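You operate a simulated robot arm through the tools that you are given. There is no shell and no other tool.

You run a simulated robot arm. Do the job below in one go: nothing can be reset, and whatever is moved stays where it is left.

TASK
Wipe both marks off the trolley top with the blue pad.
Fine: the pads are in the drawer; put it back and shut the drawer. What is to be rubbed or washed off counts as gone when no trace of it is left.

It is judged by the outcome, as a careful person would: the job done as asked, and still so three seconds after it is handed in. It fails if anything else is knocked over, pushed out of place, dropped, spilled or broken.

THE ROBOT
A 7-joint arm with a two-finger parallel gripper, fixed in place. Base frame: the origin is at the foot of the arm, x ahead of it, y to its left, z up. Units: m, degrees, N and s.
Its first joint turns from -149.0 to 149.0 degrees. Payload 3.43 kg.
The tool frame sits at the grasp point between the pads (the TCP): z along the fingers, y along the line on which they close. The tips reach 0.03 m beyond it. The gripper opens to 0.094 m. The fingers are 0.028 m wide and 0.01 m thick; the gripper's body (0.05 by 0.096 m) begins 0.055 m behind the TCP.
Orientation is told as [roll, pitch, yaw] about the base's x, y, z axes, in that order, counted from this pose: with the fingers straight down and closing along the base's y, the tool's x points along the base's -x, its y along +y and its z along -z.

THE INTERFACE
- The arm moves only by the tool move_arm. Its argument "motion" is one flat list of numbers, 7 for each row, row after row: the shift along the tool's x, y, z in units of 30 mm (1.0 is 30 mm), then the turn, a rotation vector about the tool's x, y, z in units of 4 degrees (1.0 is 4 degrees), then the closure, from 0 (fully open) to 1 (shut). In form: [x, y, z, ax, ay, az, claw, x, y, z, ax, ay, az, claw, ...]. A call has 1 to 20 rows; each row shifts and turns the commanded pose from where the row before left it, along the tool's axes as they then stand. A call with a number of a shift or a turn outside -1 to 1 is refused whole. A row lasts 0.2 s, in which the tool goes at most 0.05 m and 8.6 degrees; a call with a longer step from one row to the next is refused whole, and so is a gripper value outside its range. Where a pose cannot be reached the arm comes as near as it can. A force on the tool above 40 N (or 10 N above the force at the start of the call, whichever is more), or a blocked arm, ends the call early, and 0.2 s more pass. Each finger travels about 0.045 m/s and halts on what it meets, pressing with about 27 N; the grip force reading is that of the motor and also rises with nothing between the fingers. The clock runs only during rows and for 0.2 s after the last one: add rows that do not move to give the fingers time. The reply holds the time, the measured pose of the TCP, the force on the tool along the base axes, the opening and the grip force, in the units named above and with some noise, with the torque about the TCP (base axes, N m) and any sound that the robot's microphone picked up, and new pictures: "show" is both (left out), scene, wrist or none.
- Cameras (640 x 400 px; columns grow to the right, rows downward): "scene" is fixed at [0.3962, -0.6341, 1.4307]; the picture's right is [-1.00, 0.05, 0.00], its down [0.04, 0.89, -0.45] and it looks along [-0.02, -0.45, -0.89] (base axes); focal length 262 px, centre (320, 200). "wrist" rides on the gripper at [0.076, 0.014, -0.103] in the tool frame; the picture's right is [-0.18, 0.98, 0.00], its down [-0.75, -0.14, -0.64] and it looks along [-0.63, -0.12, 0.77] (tool axes); focal length 243 px, centre (320, 200). There is no depth. A picture from a camera that has moved, and an enlarged one, comes with that camera's place and axes in the base frame and with its lens. The place of the scene camera against the robot may be out by one fixed shift of up to 0.025 m in any direction.
- zoom(camera, box): a new picture of the part [left, top, right, bottom] of that camera's present view, enlarged. It takes no simulated time.
- sign_off(): hands the job in; it is judged then, once.

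Nothing tells you positions but the pictures and the camera data. Unless the task says otherwise, let go and move clear before handing in.

The tools are called by a JSON object that holds its "name" and its "arguments". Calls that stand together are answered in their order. move_arm: Moves the arm, as the interface text tells. Its arguments: {"type":"object","properties":{"motion":{"type":"array","items":{"type":"number"}},"show":{"type":"string","enum":["both","scene","wrist","none"]}},"required":["motion"]} The other tools are called the same way: zoom (camera, box) takes an enlarged picture of a part of a camera's view; sign_off () hands the job in.

At the start:

```text
time_s: 0.0
ee_pos: [0.2275, -0.9618, 1.1193]
orientation: [0.0, 0.0, -0.1]
ft_force: [0.9, -1.0, -0.1]
torque: [0.0, 0.01, 0.01]
opening: 0.0941
grasp_force: 0.0
```

scene: 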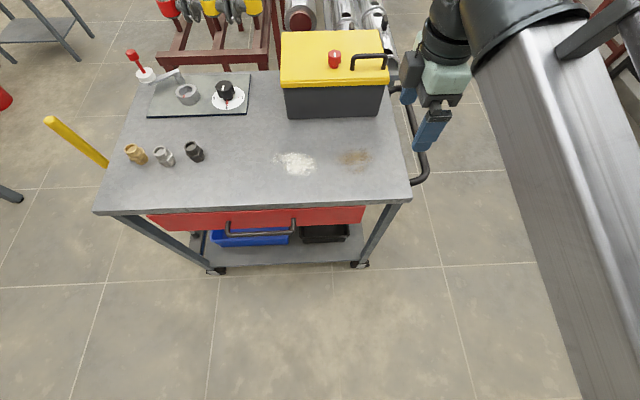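
wrist: 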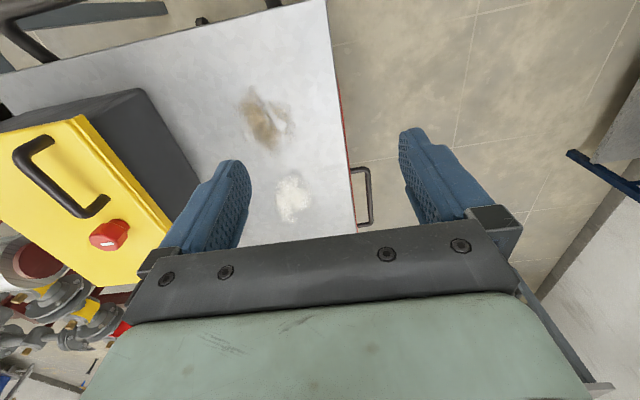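

I see a trolley with two marks on its top (white powder and a brown smear), a drawer below on the near side, and the arm to the right. I'll look closer before moving.

{"name": "zoom", "arguments": {"camera": "scene", "box": [80, 120, 440, 280]}}

{"name": "zoom", "arguments": {"camera": "wrist", "box": [200, 60, 440, 240]}}

{"name": "zoom", "arguments": {"camera": "scene", "box": [100, 10, 440, 190]}}

```text
1.78 times, centred on (260, 200) of scene
camera zoom: at [0.3962, -0.6341, 1.4307], right [-1.0, 0.05, 0.0], down [0.04, 0.89, -0.45], along [-0.02, -0.45, -0.89], focal length 466 px, centre (427, 200)
```

zoom: 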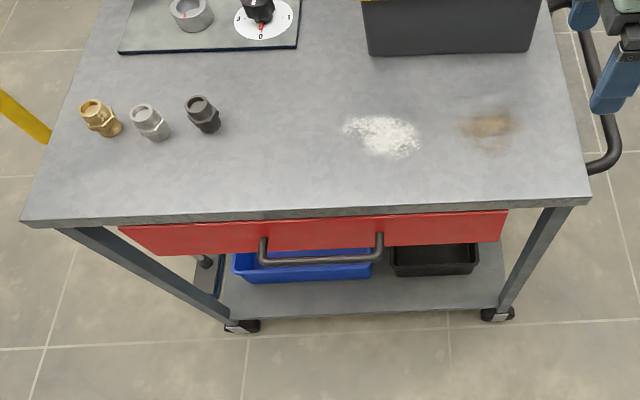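

```text
2.22 times, centred on (320, 150) of wrist
camera zoom: at [0.1497, -0.9482, 1.2223], right [0.18, 0.98, 0.0], down [0.75, -0.14, 0.64], along [0.63, -0.12, -0.77], focal length 539 px, centre (320, 311)
```

zoom: 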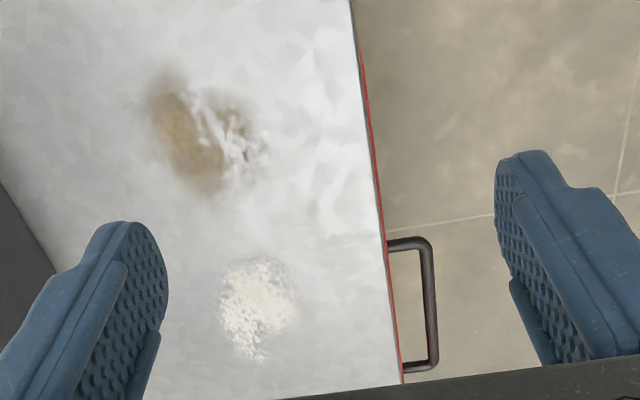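

```text
1.88 times, centred on (270, 100) of scene
camera zoom: at [0.3962, -0.6341, 1.4307], right [-1.0, 0.05, 0.0], down [0.04, 0.89, -0.45], along [-0.02, -0.45, -0.89], focal length 494 px, centre (414, 388)
```

zoom: 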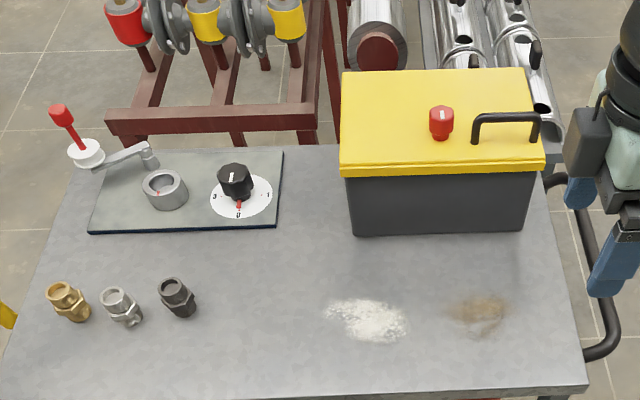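

The trolley top is at about z≈0.83, with its near edge at y≈-0.93. The brown mark is near (0.28,-1.065), the white one near (0.45,-1.06), and the drawer handle near (0.545,-0.89,0.76). I'll first move back in front of the drawer, clear of everything.

{"name": "move_arm", "arguments": {"motion": [-0.5, 0.8, 0, 0, 0, 0, 0, -0.96, 0.8, 0, 0, 0, 0, 0, -0.96, 0.8, 0, 0, 0, 0, 0, -0.96, 0.8, 0, 0, 0, 0, 0, -0.96, 0.8, 0, 0, 0, 0, 0, -0.96, 0.8, 0, 0, 0, 0, 0, -0.96, 0.8, 0, 0, 0, 0, 0, -0.96, 0.8, 0, 0, 0, 0, 0, -0.96, 0.8, 0, 0, 0, 0, 0, -0.96, 0.8, 0, 0, 0, 0, 0, -0.96, 0.8, 0, 0, 0, 0, 0]}}

```text
time_s: 2.4
ee_pos: [0.529, -0.6981, 1.1227]
orientation: [0.0, 0.0, -0.1]
ft_force: [0.4, 0.0, -0.3]
torque: [0.0, 0.02, 0.02]
opening: 0.0939
grasp_force: 0.0
camera wrist: at [0.4514, -0.6849, 1.2252], right [0.19, 0.98, 0.0], down [0.75, -0.14, 0.64], along [0.63, -0.12, -0.77], focal length 243 px, centre (320, 200)
```

scene: 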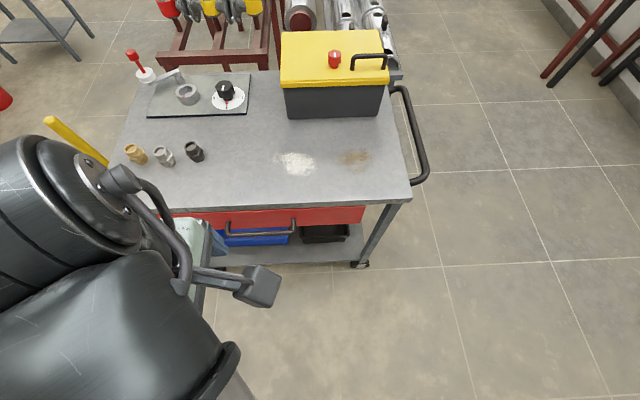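
wrist: 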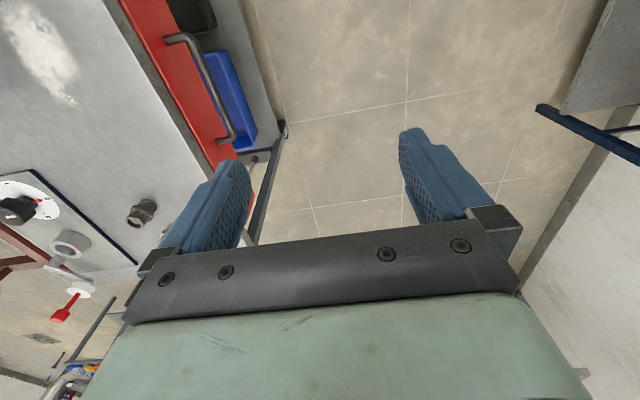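

The handle is visible from a second wrist view; I'll zoom in to triangulate it.

{"name": "zoom", "arguments": {"camera": "wrist", "box": [100, 0, 300, 160]}}

```text
2.50 times, centred on (200, 80) of wrist
camera zoom: at [0.4514, -0.6849, 1.2252], right [0.19, 0.98, 0.0], down [0.75, -0.14, 0.64], along [0.63, -0.12, -0.77], focal length 606 px, centre (620, 500)
```

zoom: 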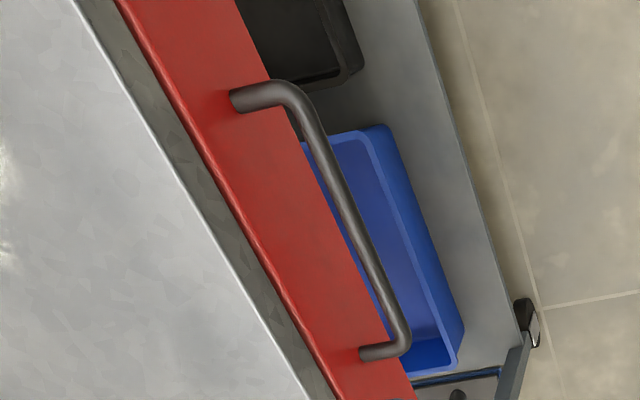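

The handle bar comes out at x 0.46–0.635, y≈-0.90, z≈0.765, with the drawer front at y≈-0.938. I'll turn the tool horizontal, pointing at the trolley, to grip the bar from the front.

{"name": "move_arm", "arguments": {"motion": [-0.03, 0, 0, 1, 0, 0, 0.2, -0.03, 0, 0, 1, 0, 0, 0.4, -0.03, 0, 0, 1, 0, 0, 0.4, -0.03, 0, 0, 1, 0, 0, 0.4, -0.03, 0, 0, 1, 0, 0, 0.4, -0.03, 0, 0, 1, 0, 0, 0.4, -0.03, 0, 0, 1, 0, 0, 0.4, -0.03, 0, 0, 1, 0, 0, 0.4, -0.03, 0, 0, 1, 0, 0, 0.4, -0.03, 0, 0, 1, 0, 0, 0.4, -0.03, 0, 0, 1, 0, 0, 0.4, -0.03, 0, 0, 1, 0, 0, 0.4, -0.03, 0, 0, 1, 0, 0, 0.4, -0.03, 0, 0, 1, 0, 0, 0.4, -0.03, 0, 0, 1, 0, 0, 0.4, -0.03, 0, 0, 1, 0, 0, 0.4, -0.03, 0, 0, 1, 0, 0, 0.4, -0.03, 0, 0, 1, 0, 0, 0.4, -0.03, 0, 0, 1, 0, 0, 0.4, -0.03, 0, 0, 1, 0, 0, 0.4]}}

```text
time_s: 6.6
ee_pos: [0.5485, -0.6967, 1.1203]
orientation: [-80.0, -0.1, -0.1]
ft_force: [-0.6, 0.1, 0.9]
torque: [0.0, 0.0, -0.01]
opening: 0.0564
grasp_force: 0.2
camera wrist: at [0.4704, -0.5947, 1.1236], right [0.18, 0.17, -0.97], down [0.75, 0.61, 0.25], along [0.63, -0.78, -0.02], focal length 243 px, centre (320, 200)
```

scene: 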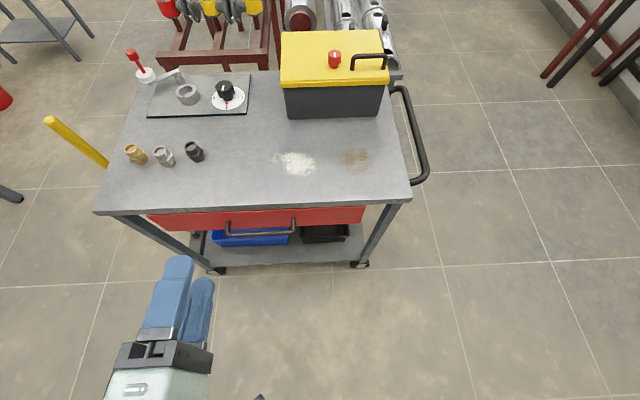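
wrist: 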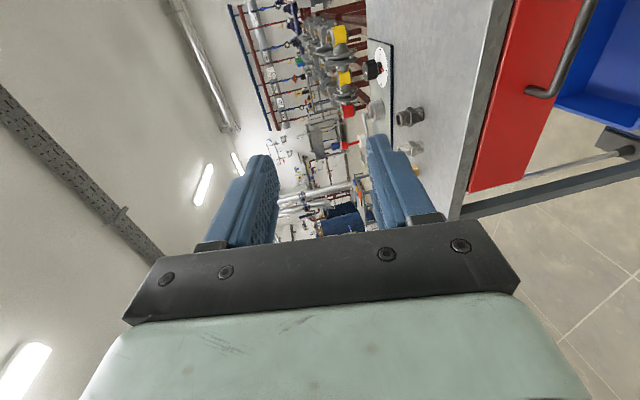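

The tool is now nearly horizontal. I'll finish the turn and lower to handle height, well in front of it.

{"name": "move_arm", "arguments": {"motion": [0, 0, 0, 1, 0, 0, 0.4, 0, 0, 0, 1, 0, 0, 0.4, 0, 0, 0, 0.5, 0, 0, 0.4, 0, 1, 0, 0, 0, 0, 0.4, 0, 1, 0, 0, 0, 0, 0.4, 0, 1, 0, 0, 0, 0, 0.4, 0, 1, 0, 0, 0, 0, 0.4, 0, 1, 0, 0, 0, 0, 0.4, 0, 1, 0, 0, 0, 0, 0.4, 0, 1, 0, 0, 0, 0, 0.4, 0, 1, 0, 0, 0, 0, 0.4, 0, 1, 0, 0, 0, 0, 0.4, 0, 1, 0, 0, 0, 0, 0.4, 0, 1, 0, 0, 0, 0, 0.4, 0, 0.85, 0, 0, 0, 0, 0.4, 0, 0, 0, 0, 0, 0, 0.4]}}

```text
time_s: 10.0
ee_pos: [0.5478, -0.6997, 0.7634]
orientation: [-90.0, 0.0, 0.0]
ft_force: [-0.3, 0.5, 0.4]
torque: [-0.03, -0.02, 0.02]
opening: 0.0565
grasp_force: 0.0
camera wrist: at [0.4706, -0.5988, 0.7486], right [0.18, 0.0, -0.98], down [0.75, 0.64, 0.14], along [0.63, -0.77, 0.12], focal length 243 px, centre (320, 200)
```

scene: 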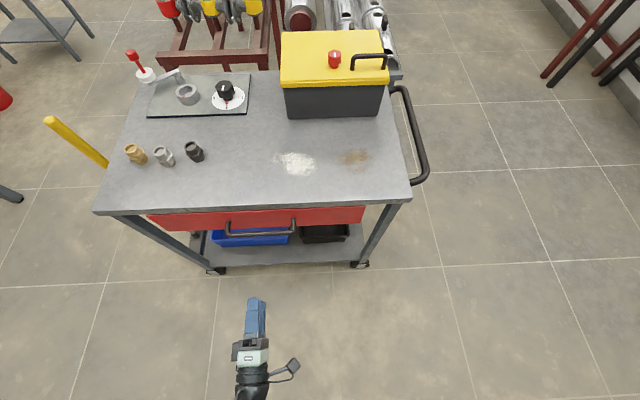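
wrist: 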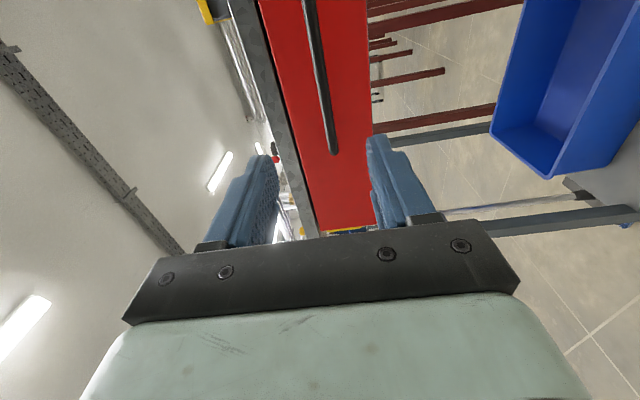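

The bar sits between the fingers at z≈0.761. I'll advance straight to it.

{"name": "move_arm", "arguments": {"motion": [0, 0, 1, 0, 0, 0, 0.4, 0, 0, 1, 0, 0, 0, 0.4, 0, 0, 1, 0, 0, 0, 0.4, 0, 0, 1, 0, 0, 0, 0.4, 0, 0, 1, 0, 0, 0, 0.4, 0, 0.03, 0.8, 0, 0, 0, 0.4, 0, 0, 0.3, 0, 0, 0, 0.4, 0, 0, 0, 0, 0, 0, 0.4]}}

```text
time_s: 11.8
ee_pos: [0.5465, -0.8817, 0.7627]
orientation: [-90.0, 0.0, 0.1]
ft_force: [0.1, -0.3, -0.5]
torque: [0.02, 0.02, -0.01]
opening: 0.0567
grasp_force: 0.1
camera wrist: at [0.4702, -0.7804, 0.7499], right [0.18, 0.0, -0.98], down [0.75, 0.64, 0.14], along [0.63, -0.77, 0.12], focal length 243 px, centre (320, 200)
```

scene: 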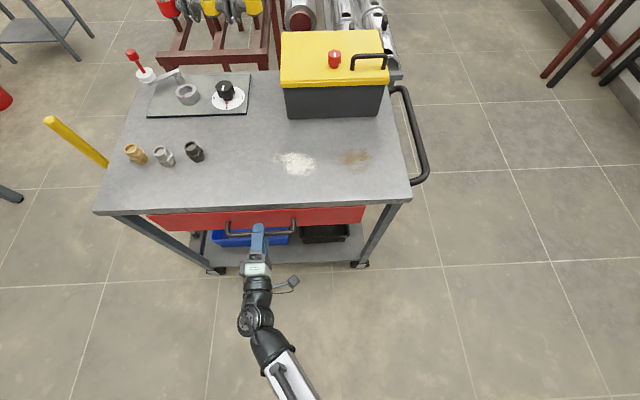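
wrist: 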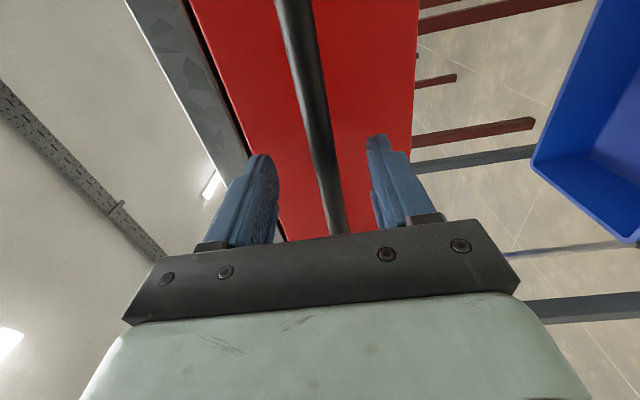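

The bar is centred between the fingers. I'll go 12 mm further and close on it.

{"name": "move_arm", "arguments": {"motion": [0, 0, 0.4, 0, 0, 0, 0.4, 0, 0, 0, 0, 0, 0, 0.4, 0, 0, 0, 0, 0, 0, 1, 0, 0, 0, 0, 0, 0, 1, 0, 0, 0, 0, 0, 0, 1, 0, 0, 0, 0, 0, 0, 1, 0, 0, 0, 0, 0, 0, 1]}}

```text
time_s: 13.4
ee_pos: [0.5479, -0.892, 0.7604]
orientation: [-89.7, -0.1, 0.0]
ft_force: [1.3, -0.4, -6.3]
torque: [0.01, 0.14, 0.14]
opening: 0.0171
grasp_force: 44.7
stopped in row 7: the force on the tool passed its limit at 41 N (the readings are from after the stop); the commanded pose is now the measured one
camera wrist: at [0.4701, -0.7905, 0.7464], right [0.19, 0.01, -0.98], down [0.75, 0.64, 0.15], along [0.63, -0.77, 0.11], focal length 243 px, centre (320, 200)
```

scene: 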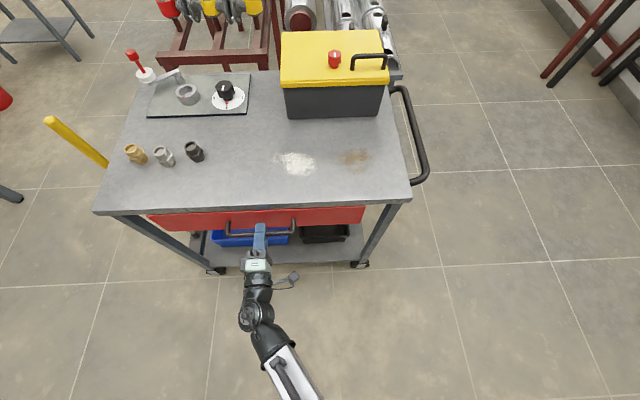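
wrist: 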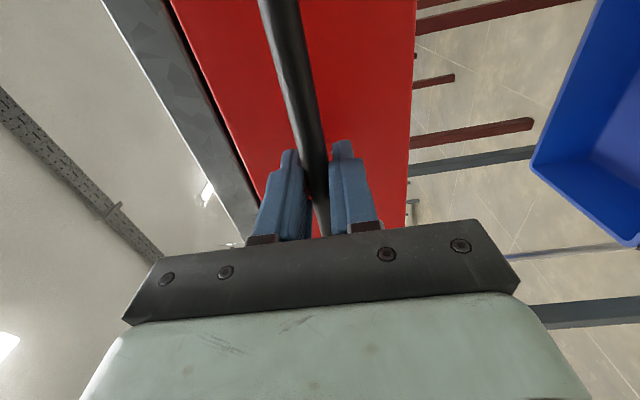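

I've gripped the bar (opening 17 mm). Now I'll pull gently, a little at a time.

{"name": "move_arm", "arguments": {"motion": [0, 0, -0.2, 0, 0, 0, 1, 0, 0, -0.4, 0, 0, 0, 1, 0, 0, -0.5, 0, 0, 0, 1, 0, 0, -0.5, 0, 0, 0, 1, 0, 0, -0.5, 0, 0, 0, 1, 0, 0, -0.5, 0, 0, 0, 1, 0, 0, -0.5, 0, 0, 0, 1, 0, 0, -0.5, 0, 0, 0, 1]}}

```text
time_s: 15.2
ee_pos: [0.5465, -0.7837, 0.761]
orientation: [-89.7, -0.2, 0.1]
ft_force: [8.4, 1.5, -30.6]
torque: [0.25, 0.18, -0.44]
opening: 0.0137
grasp_force: 44.7
camera wrist: at [0.4699, -0.6826, 0.7466], right [0.19, 0.01, -0.98], down [0.75, 0.64, 0.15], along [0.63, -0.77, 0.11], focal length 243 px, centre (320, 200)
```

scene: 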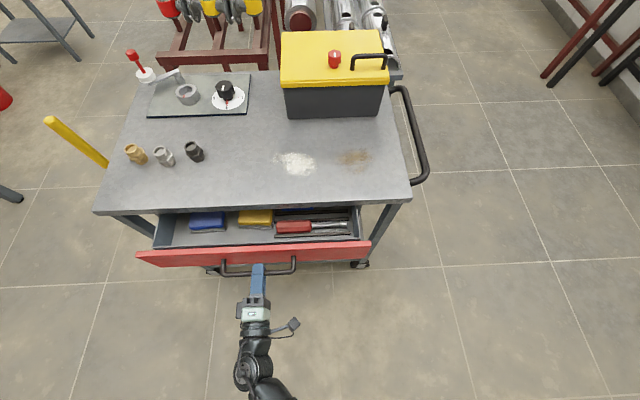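
wrist: 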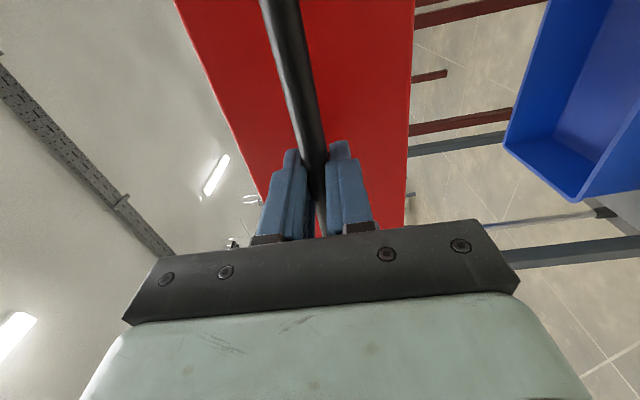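

The drawer slides open and I can see a blue and a yellow pad inside. There's a vertical strain of about 30 N on the bar, so I'll ease that first and then keep pulling.

{"name": "move_arm", "arguments": {"motion": [0, 0.05, 0, 0, 0, 0, 1, 0, 0, 0, 0, 0, 0, 1], "show": "none"}}

```text
time_s: 15.8
ee_pos: [0.5479, -0.7839, 0.7596]
orientation: [-89.9, 0.0, 0.1]
ft_force: [9.2, 2.4, -15.4]
torque: [0.14, 0.0, 0.55]
opening: 0.0137
grasp_force: 44.7
```

{"name": "move_arm", "arguments": {"motion": [-0.03, 0.05, 0, 0, 0, 0, 1, 0, 0, -0.4, 0, 0, 0, 1, 0, 0, -0.5, 0, 0, 0, 1, 0, 0, -0.5, 0, 0, 0, 1, 0, 0, -0.5, 0, 0, 0, 1, 0, 0, -0.5, 0, 0, 0, 1, 0, 0, -0.4, 0, 0, 0, 1, 0, 0, 0, 0, 0, 0, 1]}}

```text
time_s: 17.6
ee_pos: [0.548, -0.7002, 0.7599]
orientation: [-90.0, 0.0, -0.3]
ft_force: [-5.0, 0.4, 20.7]
torque: [-0.19, 0.21, -0.18]
opening: 0.0137
grasp_force: 44.5
camera wrist: at [0.4703, -0.5974, 0.7459], right [0.19, 0.0, -0.98], down [0.75, 0.64, 0.14], along [0.63, -0.77, 0.12], focal length 243 px, centre (320, 200)
```

scene: 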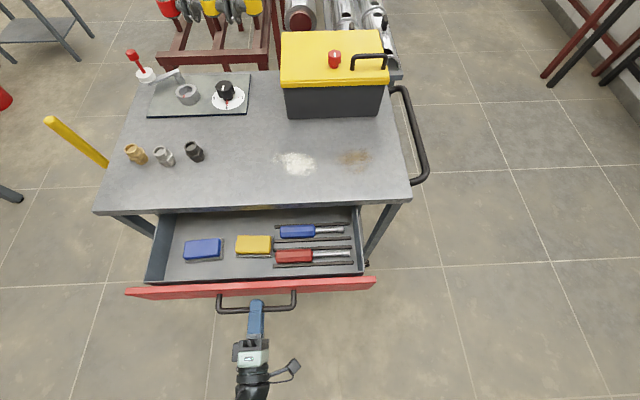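
wrist: 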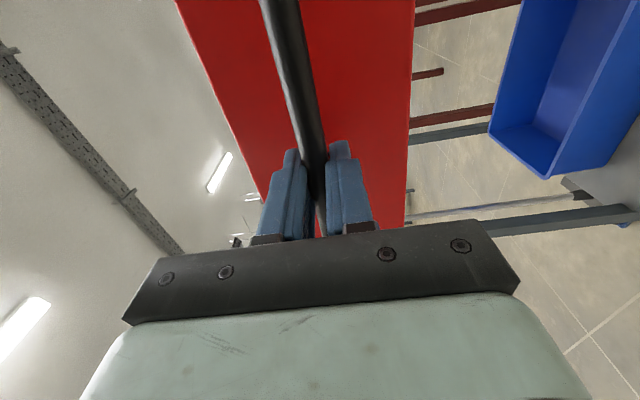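

The drawer is open about 0.19 m, showing a blue pad, a yellow pad and two screwdrivers. I'll look closer.

{"name": "zoom", "arguments": {"camera": "scene", "box": [120, 195, 390, 320]}}

```text
2.37 times, centred on (255, 258) of scene
camera zoom: at [0.3962, -0.6341, 1.4307], right [-1.0, 0.05, 0.0], down [0.04, 0.89, -0.45], along [-0.02, -0.45, -0.89], focal length 622 px, centre (474, 64)
```

zoom: 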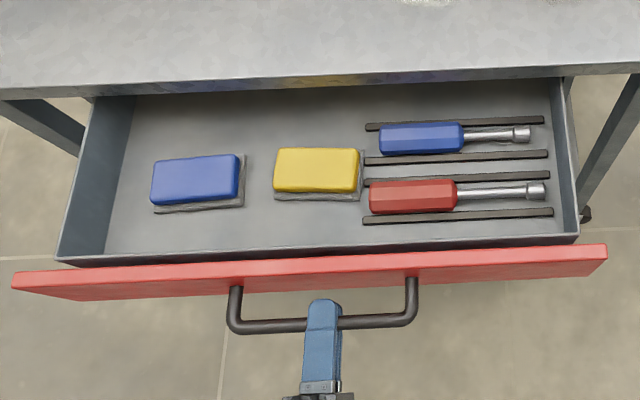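

The blue pad is at roughly x≈0.69, y≈-0.86. That's far out, so I'll ease the vertical strain and pull the drawer a few more centimetres to bring it nearer, watching the pull force.

{"name": "move_arm", "arguments": {"motion": [0.01, -0.05, 0, 0, 0, 0, 1, 0, 0, -0.3, 0, 0, 0, 1, 0, 0, -0.4, 0, 0, 0, 1, 0, 0, -0.4, 0, 0, 0, 1, 0, 0, -0.4, 0, 0, 0, 1, 0, 0, -0.3, 0, 0, 0, 1, 0, 0, 0, 0, 0, 0, 1], "show": "scene"}}

```text
time_s: 19.2
ee_pos: [0.5463, -0.6456, 0.7598]
orientation: [-89.6, -0.1, 0.0]
ft_force: [-10.8, -1.2, -18.2]
torque: [0.18, 0.28, -0.52]
opening: 0.0138
grasp_force: 45.3
```

scene: 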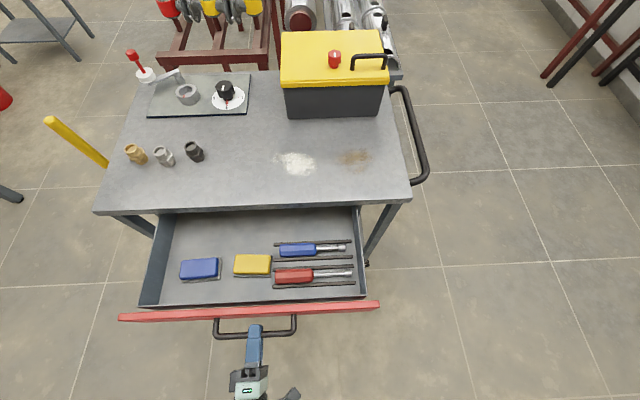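

The drawer is now open about 0.25 m. I'll let go and back straight off.

{"name": "move_arm", "arguments": {"motion": [0, 0.05, 0, 0, 0, 0, 1, 0, 0, 0, 0, 0, 0, 0.5, 0, 0, 0, 0, 0, 0, 0.5, 0, 0, 0, 0, 0, 0, 0.5, 0, 0, -0.5, 0, 0, 0, 0.5, 0, 0, -1, 0, 0, 0, 0.5, 0, 0, -1, 0, 0, 0, 0.5, 0, 0, -1, 0, 0, 0, 0.5]}}

```text
time_s: 21.0
ee_pos: [0.5465, -0.5407, 0.7615]
orientation: [-89.8, -0.1, 0.0]
ft_force: [0.2, 0.1, 0.0]
torque: [0.02, -0.02, 0.0]
opening: 0.0469
grasp_force: 0.0
camera wrist: at [0.4698, -0.4388, 0.7477], right [0.19, 0.0, -0.98], down [0.75, 0.64, 0.15], along [0.63, -0.77, 0.12], focal length 243 px, centre (320, 200)
```

scene: 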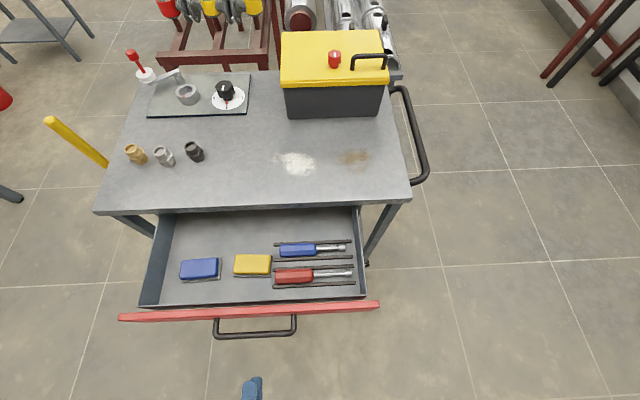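
wrist: 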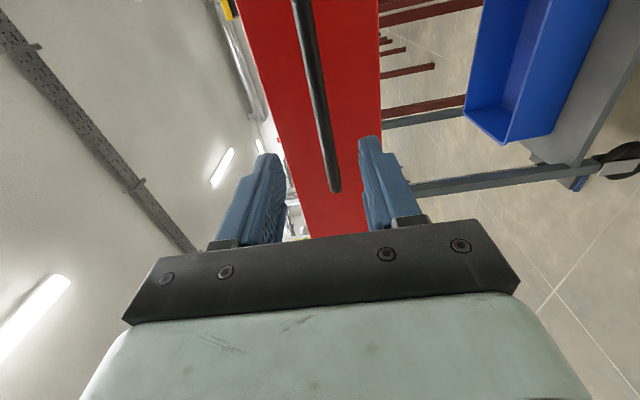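

Released cleanly. Now I'll rise above the trolley and turn the tool back down for a look into the drawer.

{"name": "move_arm", "arguments": {"motion": [0, -1, 0, 0, 0, 0, 0.2, 0, -1, 0, 0, 0, 0, 0, 0, -1, 0, 0, 0, 0, 0, 0, -1, 0, 0, 0, 0, 0, 0, -1, 0, 0, 0, 0, 0, 0, -1, 0, 0, 0, 0, 0, 0, -1, 0, 0, 0, 0, 0, 0, -1, 0, 0, 0, 0, 0, 0, -1, 0, 0, 0, 0, 0, 0, -1, 0, 0, 0, 0, 0, 0, -1, 0, 0, 0, 0, 0, 0, -1, 0, 0, 0, 0, 0, 0, 0, 0, -1, 0, 0, 0, 0, 0, 0, -1, 0, 0, 0, 0, 0, 0, -1, 0, 0, 0, 0, 0, 0, -1, 0, 0, 0, 0, 0, 0, -1, 0, 0, 0, 0, 0, 0, -1, 0, 0, 0, 0, 0, 0, -1, 0, 0, 0, 0, 0, 0, -1, 0, 0, 0], "show": "none"}}

{"name": "move_arm", "arguments": {"motion": [0, 0, 0, -1, 0, 0, 0, 0, 0, 0, -1, 0, 0, 0, 0, 0, 0, -1, 0, 0, 0, 0, 0, 0, -1, 0, 0, 0, 0, 0, 0, -1, 0, 0, 0, 0, 0, 0, -1, 0, 0, 0, 0, 0, 0, -1, 0, 0, 0, 0, 0, 0, -1, 0, 0, 0, 0, 0, 0, -1, 0, 0, 0, 0, 0, 0, -1, 0, 0, 0, 0, 0, 0, -1, 0, 0, 0, 0, 0, 0, -1, 0, 0, 0, 0, 0, 0, -1, 0, 0, 0, 0, 0, 0, -1, 0, 0, 0, 0, 0, 0, -0.45, 0, 0, 0]}}

```text
time_s: 25.2
ee_pos: [0.5469, -0.542, 1.1201]
orientation: [-57.7, -0.2, 0.1]
ft_force: [-1.2, 0.6, -0.3]
torque: [0.0, -0.01, 0.01]
opening: 0.0942
grasp_force: 0.0
```

```text
time_s: 28.4
ee_pos: [0.5469, -0.5422, 1.1209]
orientation: [0.0, -0.1, 0.0]
ft_force: [-0.3, 0.9, 0.6]
torque: [-0.02, 0.05, -0.01]
opening: 0.0939
grasp_force: 0.1
camera wrist: at [0.4698, -0.5295, 1.2227], right [0.18, 0.98, 0.0], down [0.75, -0.14, 0.64], along [0.63, -0.12, -0.77], focal length 243 px, centre (320, 200)
```

scene: 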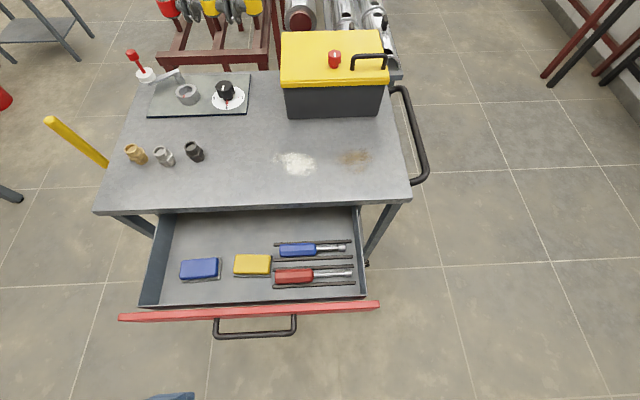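
wrist: 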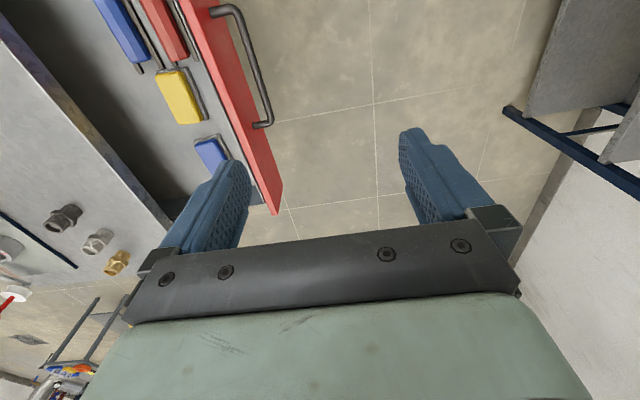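

Next I'll turn the gripper about the vertical (towards yaw +180) so the camera side faces away from the base, which lets me lean the tool outward for reach.

{"name": "move_arm", "arguments": {"motion": [0, 0, 0, 0, 0, -1, 0, 0, 0, 0, 0, 0, -1, 0, 0, 0, 0, 0, 0, -1, 0, 0, 0, 0, 0, 0, -1, 0, 0, 0, 0, 0, 0, -1, 0, 0, 0, 0, 0, 0, -1, 0, 0, 0, 0, 0, 0, -1, 0, 0, 0, 0, 0, 0, -1, 0, 0, 0, 0, 0, 0, -1, 0, 0, 0, 0, 0, 0, -1, 0, 0, 0, 0, 0, 0, -1, 0, 0, 0, 0, 0, 0, -1, 0, 0, 0, 0, 0, 0, -1, 0, 0, 0, 0, 0, 0, -1, 0, 0, 0, 0, 0, 0, -1, 0, 0, 0, 0, 0, 0, -1, 0, 0, 0, 0, 0, 0, -1, 0, 0, 0, 0, 0, 0, -1, 0, 0, 0, 0, 0, 0, -1, 0, 0, 0, 0, 0, 0, -1, 0]}}

```text
time_s: 32.6
ee_pos: [0.5465, -0.5425, 1.1192]
orientation: [-0.1, -0.2, 80.1]
ft_force: [-0.1, 0.8, -0.5]
torque: [0.02, 0.03, 0.0]
opening: 0.0943
grasp_force: 0.0
camera wrist: at [0.5185, -0.6163, 1.2222], right [-0.94, 0.35, 0.0], down [0.27, 0.72, 0.64], along [0.23, 0.6, -0.77], focal length 243 px, centre (320, 200)
```

scene: 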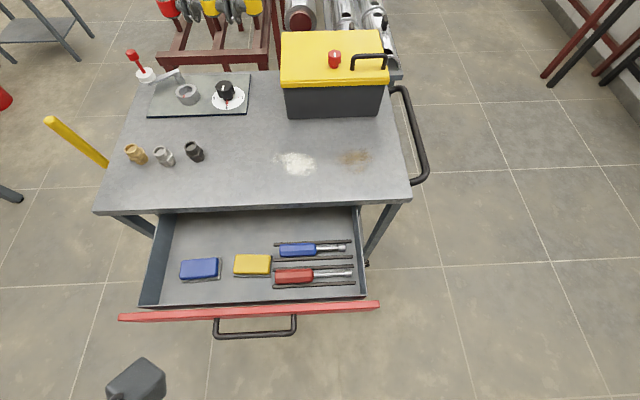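
wrist: 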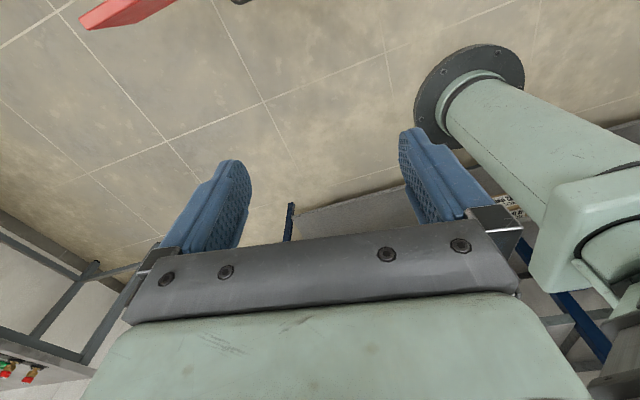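

Yaw works well. Before picking up the pad I want to know what lean is needed to reach the marks, so I'll finish the yaw to 90°, lean 36° outward and test-hover over the white mark, well above the table.

{"name": "move_arm", "arguments": {"motion": [0, 0, 0, 0, 0, -1, 0, 0, 0, 0, 0, 0, -1, 0, 0, 0, 0, 0, 0, -0.5, 0, 0, 0, 0, 0, 1, 0, 0, 0, 0, 0, 0, 1, 0, 0, 0, 0, 0, 0, 1, 0, 0, 0, 0, 0, 0, 1, 0, 0, 0, 0, 0, 0, 1, 0, 0, 0, 0, 0, 0, 1, 0, 0, 0, 0, 0, 0, 1, 0, 0, 0, 0, 0, 0, 1, 0, 0, 0, 0, 0, 0, 1, 0, 0, 0, 0, 0, 0, 0, 0, 0], "show": "none"}}

{"name": "move_arm", "arguments": {"motion": [0.775, 0.214, 0.89, 0, 0, 0, 0, 0.775, 0.214, 0.89, 0, 0, 0, 0, 0.775, 0.214, 0.89, 0, 0, 0, 0, 0.775, 0.214, 0.89, 0, 0, 0, 0, 0.775, 0.214, 0.89, 0, 0, 0, 0, 0.775, 0.214, 0.89, 0, 0, 0, 0, 0.775, 0.214, 0.89, 0, 0, 0, 0, 0.775, 0.214, 0.89, 0, 0, 0, 0, 0.775, 0.214, 0.89, 0, 0, 0, 0, 0.775, 0.214, 0.89, 0, 0, 0, 0, 0.775, 0.214, 0.89, 0, 0, 0, 0, 0.775, 0.214, 0.89, 0, 0, 0, 0, 0.775, 0.214, 0.89, 0, 0, 0, 0, 0.775, 0.214, 0.89, 0, 0, 0, 0, 0.775, 0.214, 0.89, 0, 0, 0, 0]}}

```text
time_s: 35.4
ee_pos: [0.5477, -0.5418, 1.1208]
orientation: [-0.1, 36.0, 90.0]
ft_force: [0.1, -0.3, -0.1]
torque: [0.01, 0.0, -0.01]
opening: 0.0942
grasp_force: 0.1
```

```text
time_s: 38.6
ee_pos: [0.4521, -1.0602, 1.001]
orientation: [-0.1, 36.0, 89.9]
ft_force: [0.6, 0.1, 0.6]
torque: [-0.01, 0.01, -0.02]
opening: 0.0943
grasp_force: 0.0
camera wrist: at [0.4362, -1.062, 1.1279], right [-0.98, 0.15, -0.11], down [0.14, 0.99, 0.08], along [0.12, 0.06, -0.99], focal length 243 px, centre (320, 200)
```

scene: 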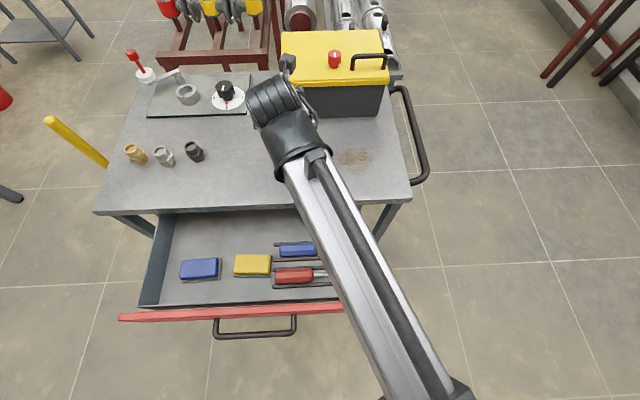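
wrist: 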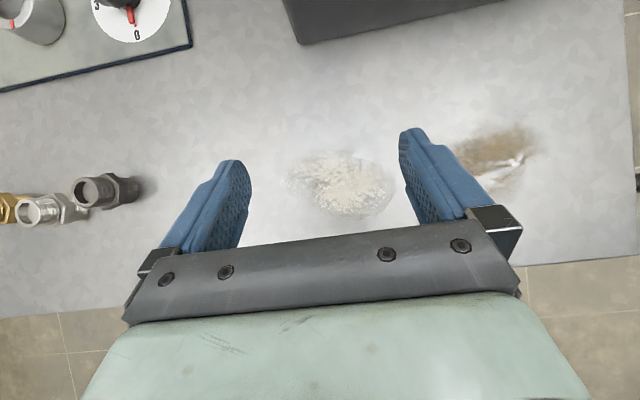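

At 36° lean the marks are well within reach and the camera now looks straight down on them. I'll check reach lower and at the far edge of the white mark, still clear of the top.

{"name": "move_arm", "arguments": {"motion": [-0.22, -0.4167, 0.87, 0, 0, 0, 0, -0.22, -0.4167, 0.87, 0, 0, 0, 0, -0.22, -0.4167, 0.87, 0, 0, 0, 0, -0.22, -0.4167, 0.87, 0, 0, 0, 0, 0, 0, 0, 0, 0, 0, 0]}}

```text
time_s: 39.8
ee_pos: [0.5021, -1.0984, 0.898]
orientation: [-0.1, 35.9, 90.0]
ft_force: [0.0, 0.7, 0.5]
torque: [0.0, 0.01, -0.02]
opening: 0.094
grasp_force: 0.0
camera wrist: at [0.4873, -1.1017, 1.0266], right [-0.98, 0.15, -0.11], down [0.14, 0.99, 0.08], along [0.12, 0.06, -0.99], focal length 243 px, centre (320, 200)
```

scene: 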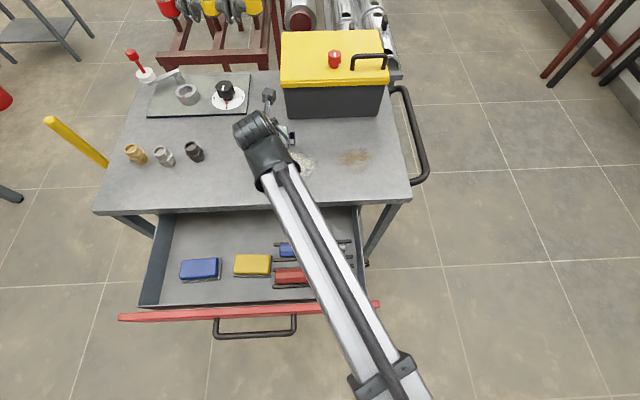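
wrist: 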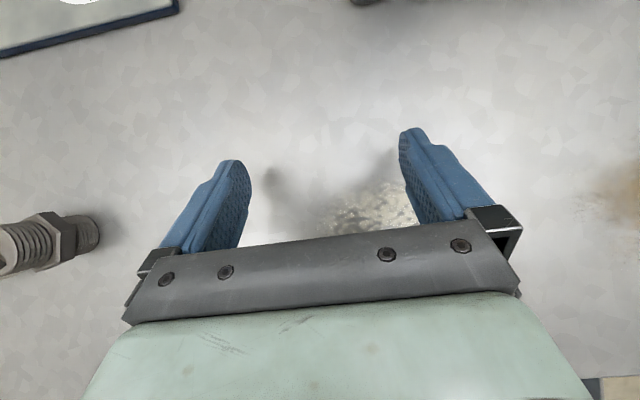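

Reach is confirmed at r≈1.21 m with a 36° lean. Now I'll lift and hover above the blue pad for a straight-down look.

{"name": "move_arm", "arguments": {"motion": [0.653, 0, -0.899, 0, 0, 0, 0, 0.653, 0, -0.899, 0, 0, 0, 0, 0.653, 0, -0.899, 0, 0, 0, 0, -0.844, -0.696, -0.843, 0, 0, 0, 0, -0.844, -0.696, -0.843, 0, 0, 0, 0, -0.844, -0.696, -0.843, 0, 0, 0, 0, -0.844, -0.696, -0.843, 0, 0, 0, 0, -0.844, -0.696, -0.843, 0, 0, 0, 0, -0.844, -0.696, -0.843, 0, 0, 0, 0, -0.844, -0.696, -0.843, 0, 0, 0, 0, -0.844, -0.696, -0.843, 0, 0, 0, 0, -0.844, -0.696, -0.843, 0, 0, 0, 0, 0, 0, 0, 0, 0, 0, 0]}}

```text
time_s: 42.6
ee_pos: [0.6903, -0.7803, 1.052]
orientation: [-0.2, 36.0, 90.0]
ft_force: [-0.4, 0.0, -1.0]
torque: [-0.03, 0.07, -0.03]
opening: 0.0943
grasp_force: 0.1
camera wrist: at [0.6751, -0.7836, 1.1791], right [-0.98, 0.15, -0.11], down [0.14, 0.99, 0.08], along [0.12, 0.06, -0.99], focal length 243 px, centre (320, 200)
```

scene: 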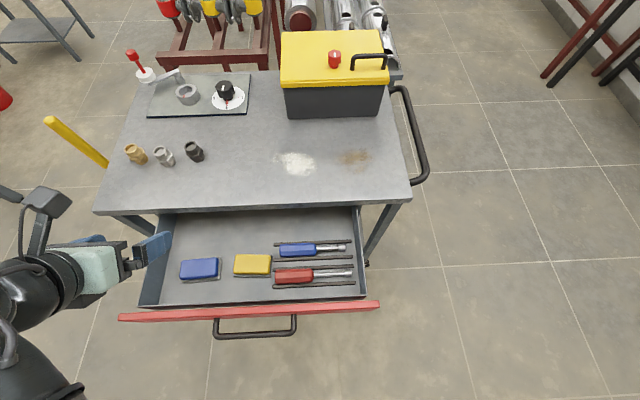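
wrist: 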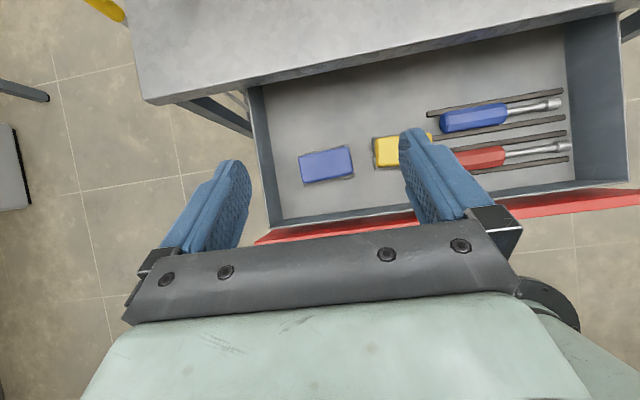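

I can see the blue pad from above. Zooming in to measure it.

{"name": "zoom", "arguments": {"camera": "wrist", "box": [240, 90, 440, 230]}}

{"name": "zoom", "arguments": {"camera": "scene", "box": [130, 220, 290, 320]}}

```text
2.86 times, centred on (340, 160) of wrist
camera zoom: at [0.6751, -0.7836, 1.1791], right [-0.98, 0.15, -0.11], down [0.14, 0.99, 0.08], along [0.12, 0.06, -0.99], focal length 693 px, centre (263, 314)
```

zoom: 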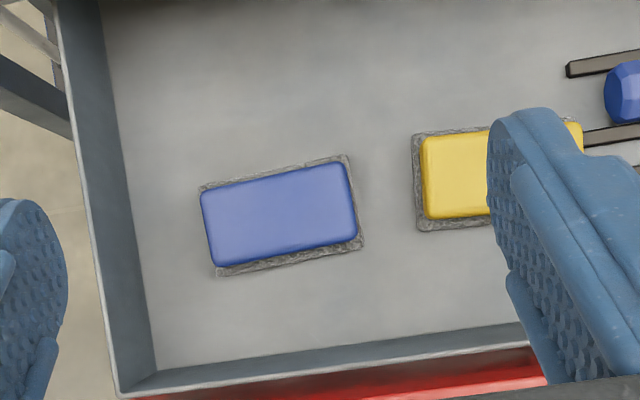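

```text
4.00 times, centred on (210, 270) of scene
camera zoom: at [0.3962, -0.6341, 1.4307], right [-1.0, 0.05, 0.0], down [0.04, 0.89, -0.45], along [-0.02, -0.45, -0.89], focal length 1049 px, centre (760, -80)
```

zoom: 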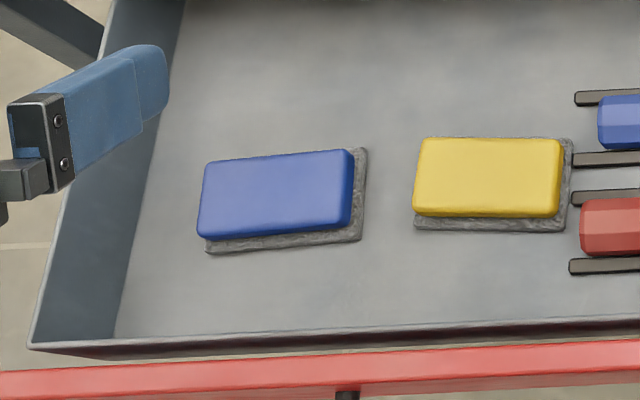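

The pad is a blue block (≈0.09×0.05) on a slightly larger grey base, centred near (0.706,-0.816), long axis along x turned about +2.5°. I'll swing the leaned tool 92.5° about the vertical so the fingers close across its short side.

{"name": "move_arm", "arguments": {"motion": [0, 0, 0, 0.68, 0, -0.9355, 0, 0, 0, 0, 0.68, 0, -0.9355, 0, 0, 0, 0, 0.68, 0, -0.9355, 0, 0, 0, 0, 0.68, 0, -0.9355, 0, 0, 0, 0, 0.68, 0, -0.9355, 0, 0, 0, 0, 0.68, 0, -0.9355, 0, 0, 0, 0, 0.68, 0, -0.9355, 0, 0, 0, 0, 0.68, 0, -0.9355, 0, 0, 0, 0, 0.68, 0, -0.9355, 0, 0, 0, 0, 0.68, 0, -0.9355, 0, 0, 0, 0, 0.68, 0, -0.9355, 0, 0, 0, 0, 0.68, 0, -0.9355, 0, 0, 0, 0, 0.68, 0, -0.9355, 0, 0, 0, 0, 0.68, 0, -0.9355, 0, 0, 0, 0, 0.68, 0, -0.9355, 0, 0, 0, 0, 0.68, 0, -0.9355, 0, 0, 0, 0, 0.68, 0, -0.9355, 0, 0, 0, 0, 0.68, 0, -0.9355, 0, 0, 0, 0, 0.68, 0, -0.9355, 0, 0, 0, 0, 0.68, 0, -0.9355, 0]}}

```text
time_s: 46.8
ee_pos: [0.698, -0.7745, 1.0501]
orientation: [-0.2, 36.0, 123.6]
ft_force: [-0.9, -0.4, -0.2]
torque: [0.02, -0.01, 0.0]
opening: 0.094
grasp_force: 0.0
out of reach, approached as far as the arm can: row 8, 9, 10, 11, 12, 13, 14, 15, 16, 17, 18, 19, 20
camera wrist: at [0.6853, -0.7847, 1.1781], right [-0.9, -0.42, -0.11], down [-0.43, 0.9, 0.08], along [0.07, 0.12, -0.99], focal length 243 px, centre (320, 200)
```

scene: 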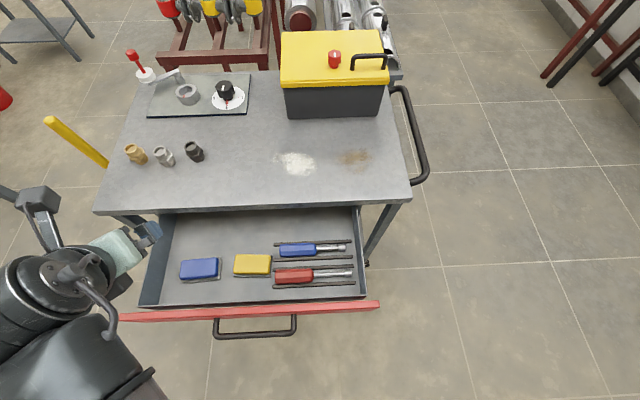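
wrist: 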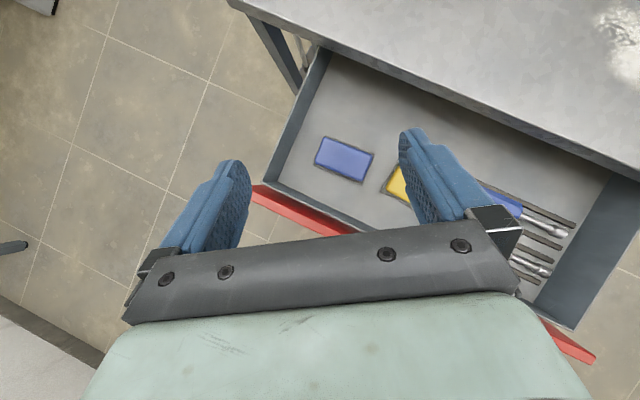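

The wrist can't turn past about yaw 123° here, so I'll use the mirrored grip instead: yaw 0 with the lean towards +x, camera on the underside. First I'll undo the turn.

{"name": "move_arm", "arguments": {"motion": [0, 0, 0, -0.68, 0, 0.9355, 0, 0, 0, 0, -0.68, 0, 0.9355, 0, 0, 0, 0, -0.68, 0, 0.9355, 0, 0, 0, 0, -0.68, 0, 0.9355, 0, 0, 0, 0, -0.68, 0, 0.9355, 0, 0, 0, 0, -0.68, 0, 0.9355, 0, 0, 0, 0, -0.68, 0, 0.9355, 0, 0, 0, 0, -0.68, 0, 0.9355, 0, 0, 0, 0, -0.68, 0, 0.9355, 0, 0, 0, 0, -0.68, 0, 0.9355, 0, 0, 0, 0, -0.68, 0, 0.9355, 0, 0, 0, 0, -0.68, 0, 0.9355, 0, 0, 0, 0, -0.68, 0, 0.9355, 0, 0, 0, 0, -0.68, 0, 0.9355, 0, 0, 0, 0, -0.68, 0, 0.9355, 0, 0, 0, 0, -0.68, 0, 0.9355, 0, 0, 0, 0, -0.68, 0, 0.9355, 0, 0, 0, 0, -0.68, 0, 0.9355, 0, 0, 0, 0, -0.68, 0, 0.9355, 0, 0, 0, 0, -0.68, 0, 0.9355, 0], "show": "none"}}

```text
time_s: 51.0
ee_pos: [0.6971, -0.7752, 1.0503]
orientation: [-0.1, 35.8, 31.1]
ft_force: [-1.5, -0.3, 0.6]
torque: [-0.01, -0.03, 0.0]
opening: 0.094
grasp_force: 0.1
```

The commanded pose follows what was reached, now yaw 31°. I'll move back a little, take the lean out, turn to yaw 2.5° and lean 28° the other way.

{"name": "move_arm", "arguments": {"motion": [0.27, 0.857, -0.148, 0, 0, 0, 0, 0.27, 0.857, -0.148, 0, 0, 0, 0, 0.27, 0.857, -0.148, 0, 0, 0, 0, 0.27, 0.857, -0.148, 0, 0, 0, 0, 0.27, 0.857, -0.148, 0, 0, 0, 0, 0.27, 0.857, -0.148, 0, 0, 0, 0, 0, 0, 0, 0, -1, 0, 0, 0, 0, 0, 0, -1, 0, 0, 0, 0, 0, 0, -1, 0, 0, 0, 0, 0, 0, -1, 0, 0, 0, 0, 0, 0, -1, 0, 0, 0, 0, 0, 0, -1, 0, 0, 0, 0, 0, 0, -1, 0, 0, 0, 0, 0, 0, -1, 0, 0, 0, 0, 0, 0, -0.97, 0, 0], "show": "none"}}

{"name": "move_arm", "arguments": {"motion": [0, 0, 0, 0, 0, 1, 0, 0, 0, 0, 0, 0, 1, 0, 0, 0, 0, 0, 0, 1, 0, 0, 0, 0, 0, 0, 1, 0, 0, 0, 0, 0, 0, 1, 0, 0, 0, 0, 0, 0, 1, 0, 0, 0, 0, 0, 0, 1, 0, 0, 0, 0, 0, 0, 0.15, 0, 0, 0, 0, 0, -1, 0, 0, 0, 0, 0, 0, -1, 0, 0, 0, 0, 0, 0, -1, 0, 0, 0, 0, 0, 0, -1, 0, 0, 0, 0, 0, 0, -1, 0, 0, 0, 0, 0, 0, -1, 0, 0, 0, 0, 0, 0, -1, 0, 0]}}

```text
time_s: 54.2
ee_pos: [0.5982, -0.6541, 1.0987]
orientation: [-0.1, -0.2, 31.0]
ft_force: [-1.1, 0.2, -0.5]
torque: [-0.01, 0.0, -0.01]
opening: 0.0941
grasp_force: 0.0
```

```text
time_s: 57.4
ee_pos: [0.5966, -0.6542, 1.1004]
orientation: [0.0, -28.1, 2.5]
ft_force: [0.4, 0.4, -1.1]
torque: [0.02, 0.03, 0.0]
opening: 0.0939
grasp_force: 0.1
camera wrist: at [0.4801, -0.6464, 1.1542], right [0.12, 0.99, 0.09], down [0.37, -0.12, 0.92], along [0.92, -0.08, -0.38], focal length 243 px, centre (320, 200)
```

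scene: 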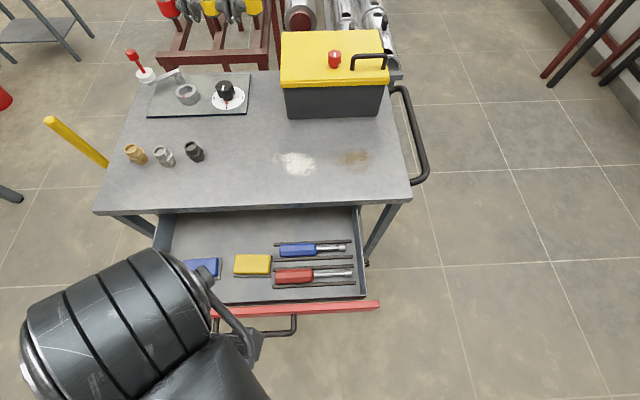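
wrist: 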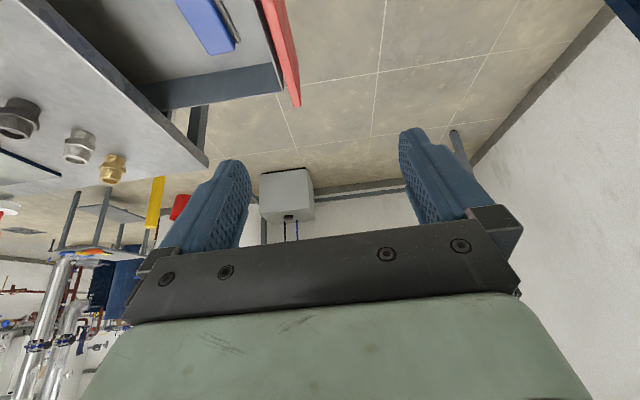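

Lean and yaw are set. Now I'll come over the blue pad at z≈0.90.

{"name": "move_arm", "arguments": {"motion": [0.015, -0.693, 0.9375, 0, 0, 0, 0, 0.015, -0.693, 0.9375, 0, 0, 0, 0, 0.015, -0.693, 0.9375, 0, 0, 0, 0, 0.015, -0.693, 0.9375, 0, 0, 0, 0, 0.015, -0.693, 0.9375, 0, 0, 0, 0, 0.015, -0.693, 0.9375, 0, 0, 0, 0, 0.015, -0.693, 0.9375, 0, 0, 0, 0, 0.015, -0.693, 0.9375, 0, 0, 0, 0, 0, 0, 0, 0, 0, 0, 0]}}

```text
time_s: 59.4
ee_pos: [0.7082, -0.816, 0.8981]
orientation: [0.0, -28.1, 2.5]
ft_force: [-0.1, -1.1, -0.3]
torque: [-0.02, -0.01, -0.02]
opening: 0.094
grasp_force: 0.0
camera wrist: at [0.591, -0.8085, 0.9532], right [0.12, 0.99, 0.09], down [0.37, -0.12, 0.92], along [0.92, -0.08, -0.38], focal length 243 px, centre (320, 200)
```

scene: 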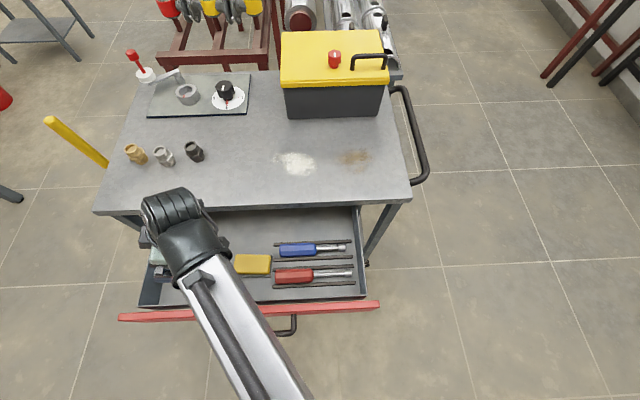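
wrist: 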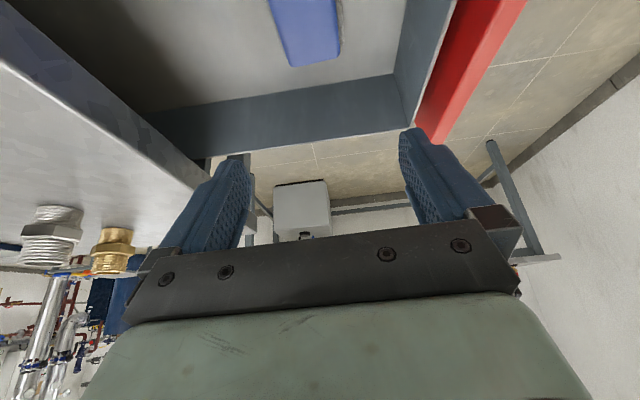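

{"name": "zoom", "arguments": {"camera": "wrist", "box": [220, 0, 420, 125]}}

```text
3.20 times, centred on (320, 62) of wrist
camera zoom: at [0.591, -0.8085, 0.9532], right [0.12, 0.99, 0.09], down [0.37, -0.12, 0.92], along [0.92, -0.08, -0.38], focal length 776 px, centre (320, 640)
```

zoom: 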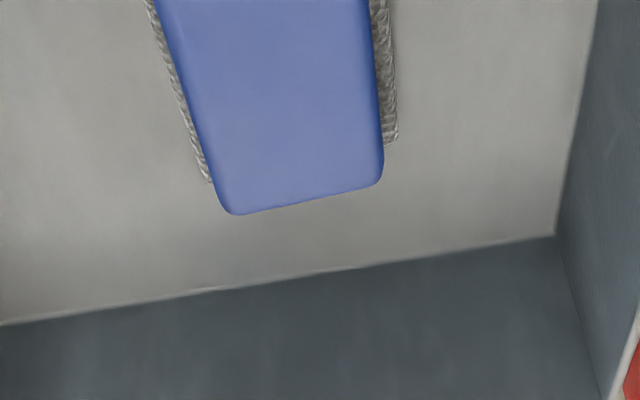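

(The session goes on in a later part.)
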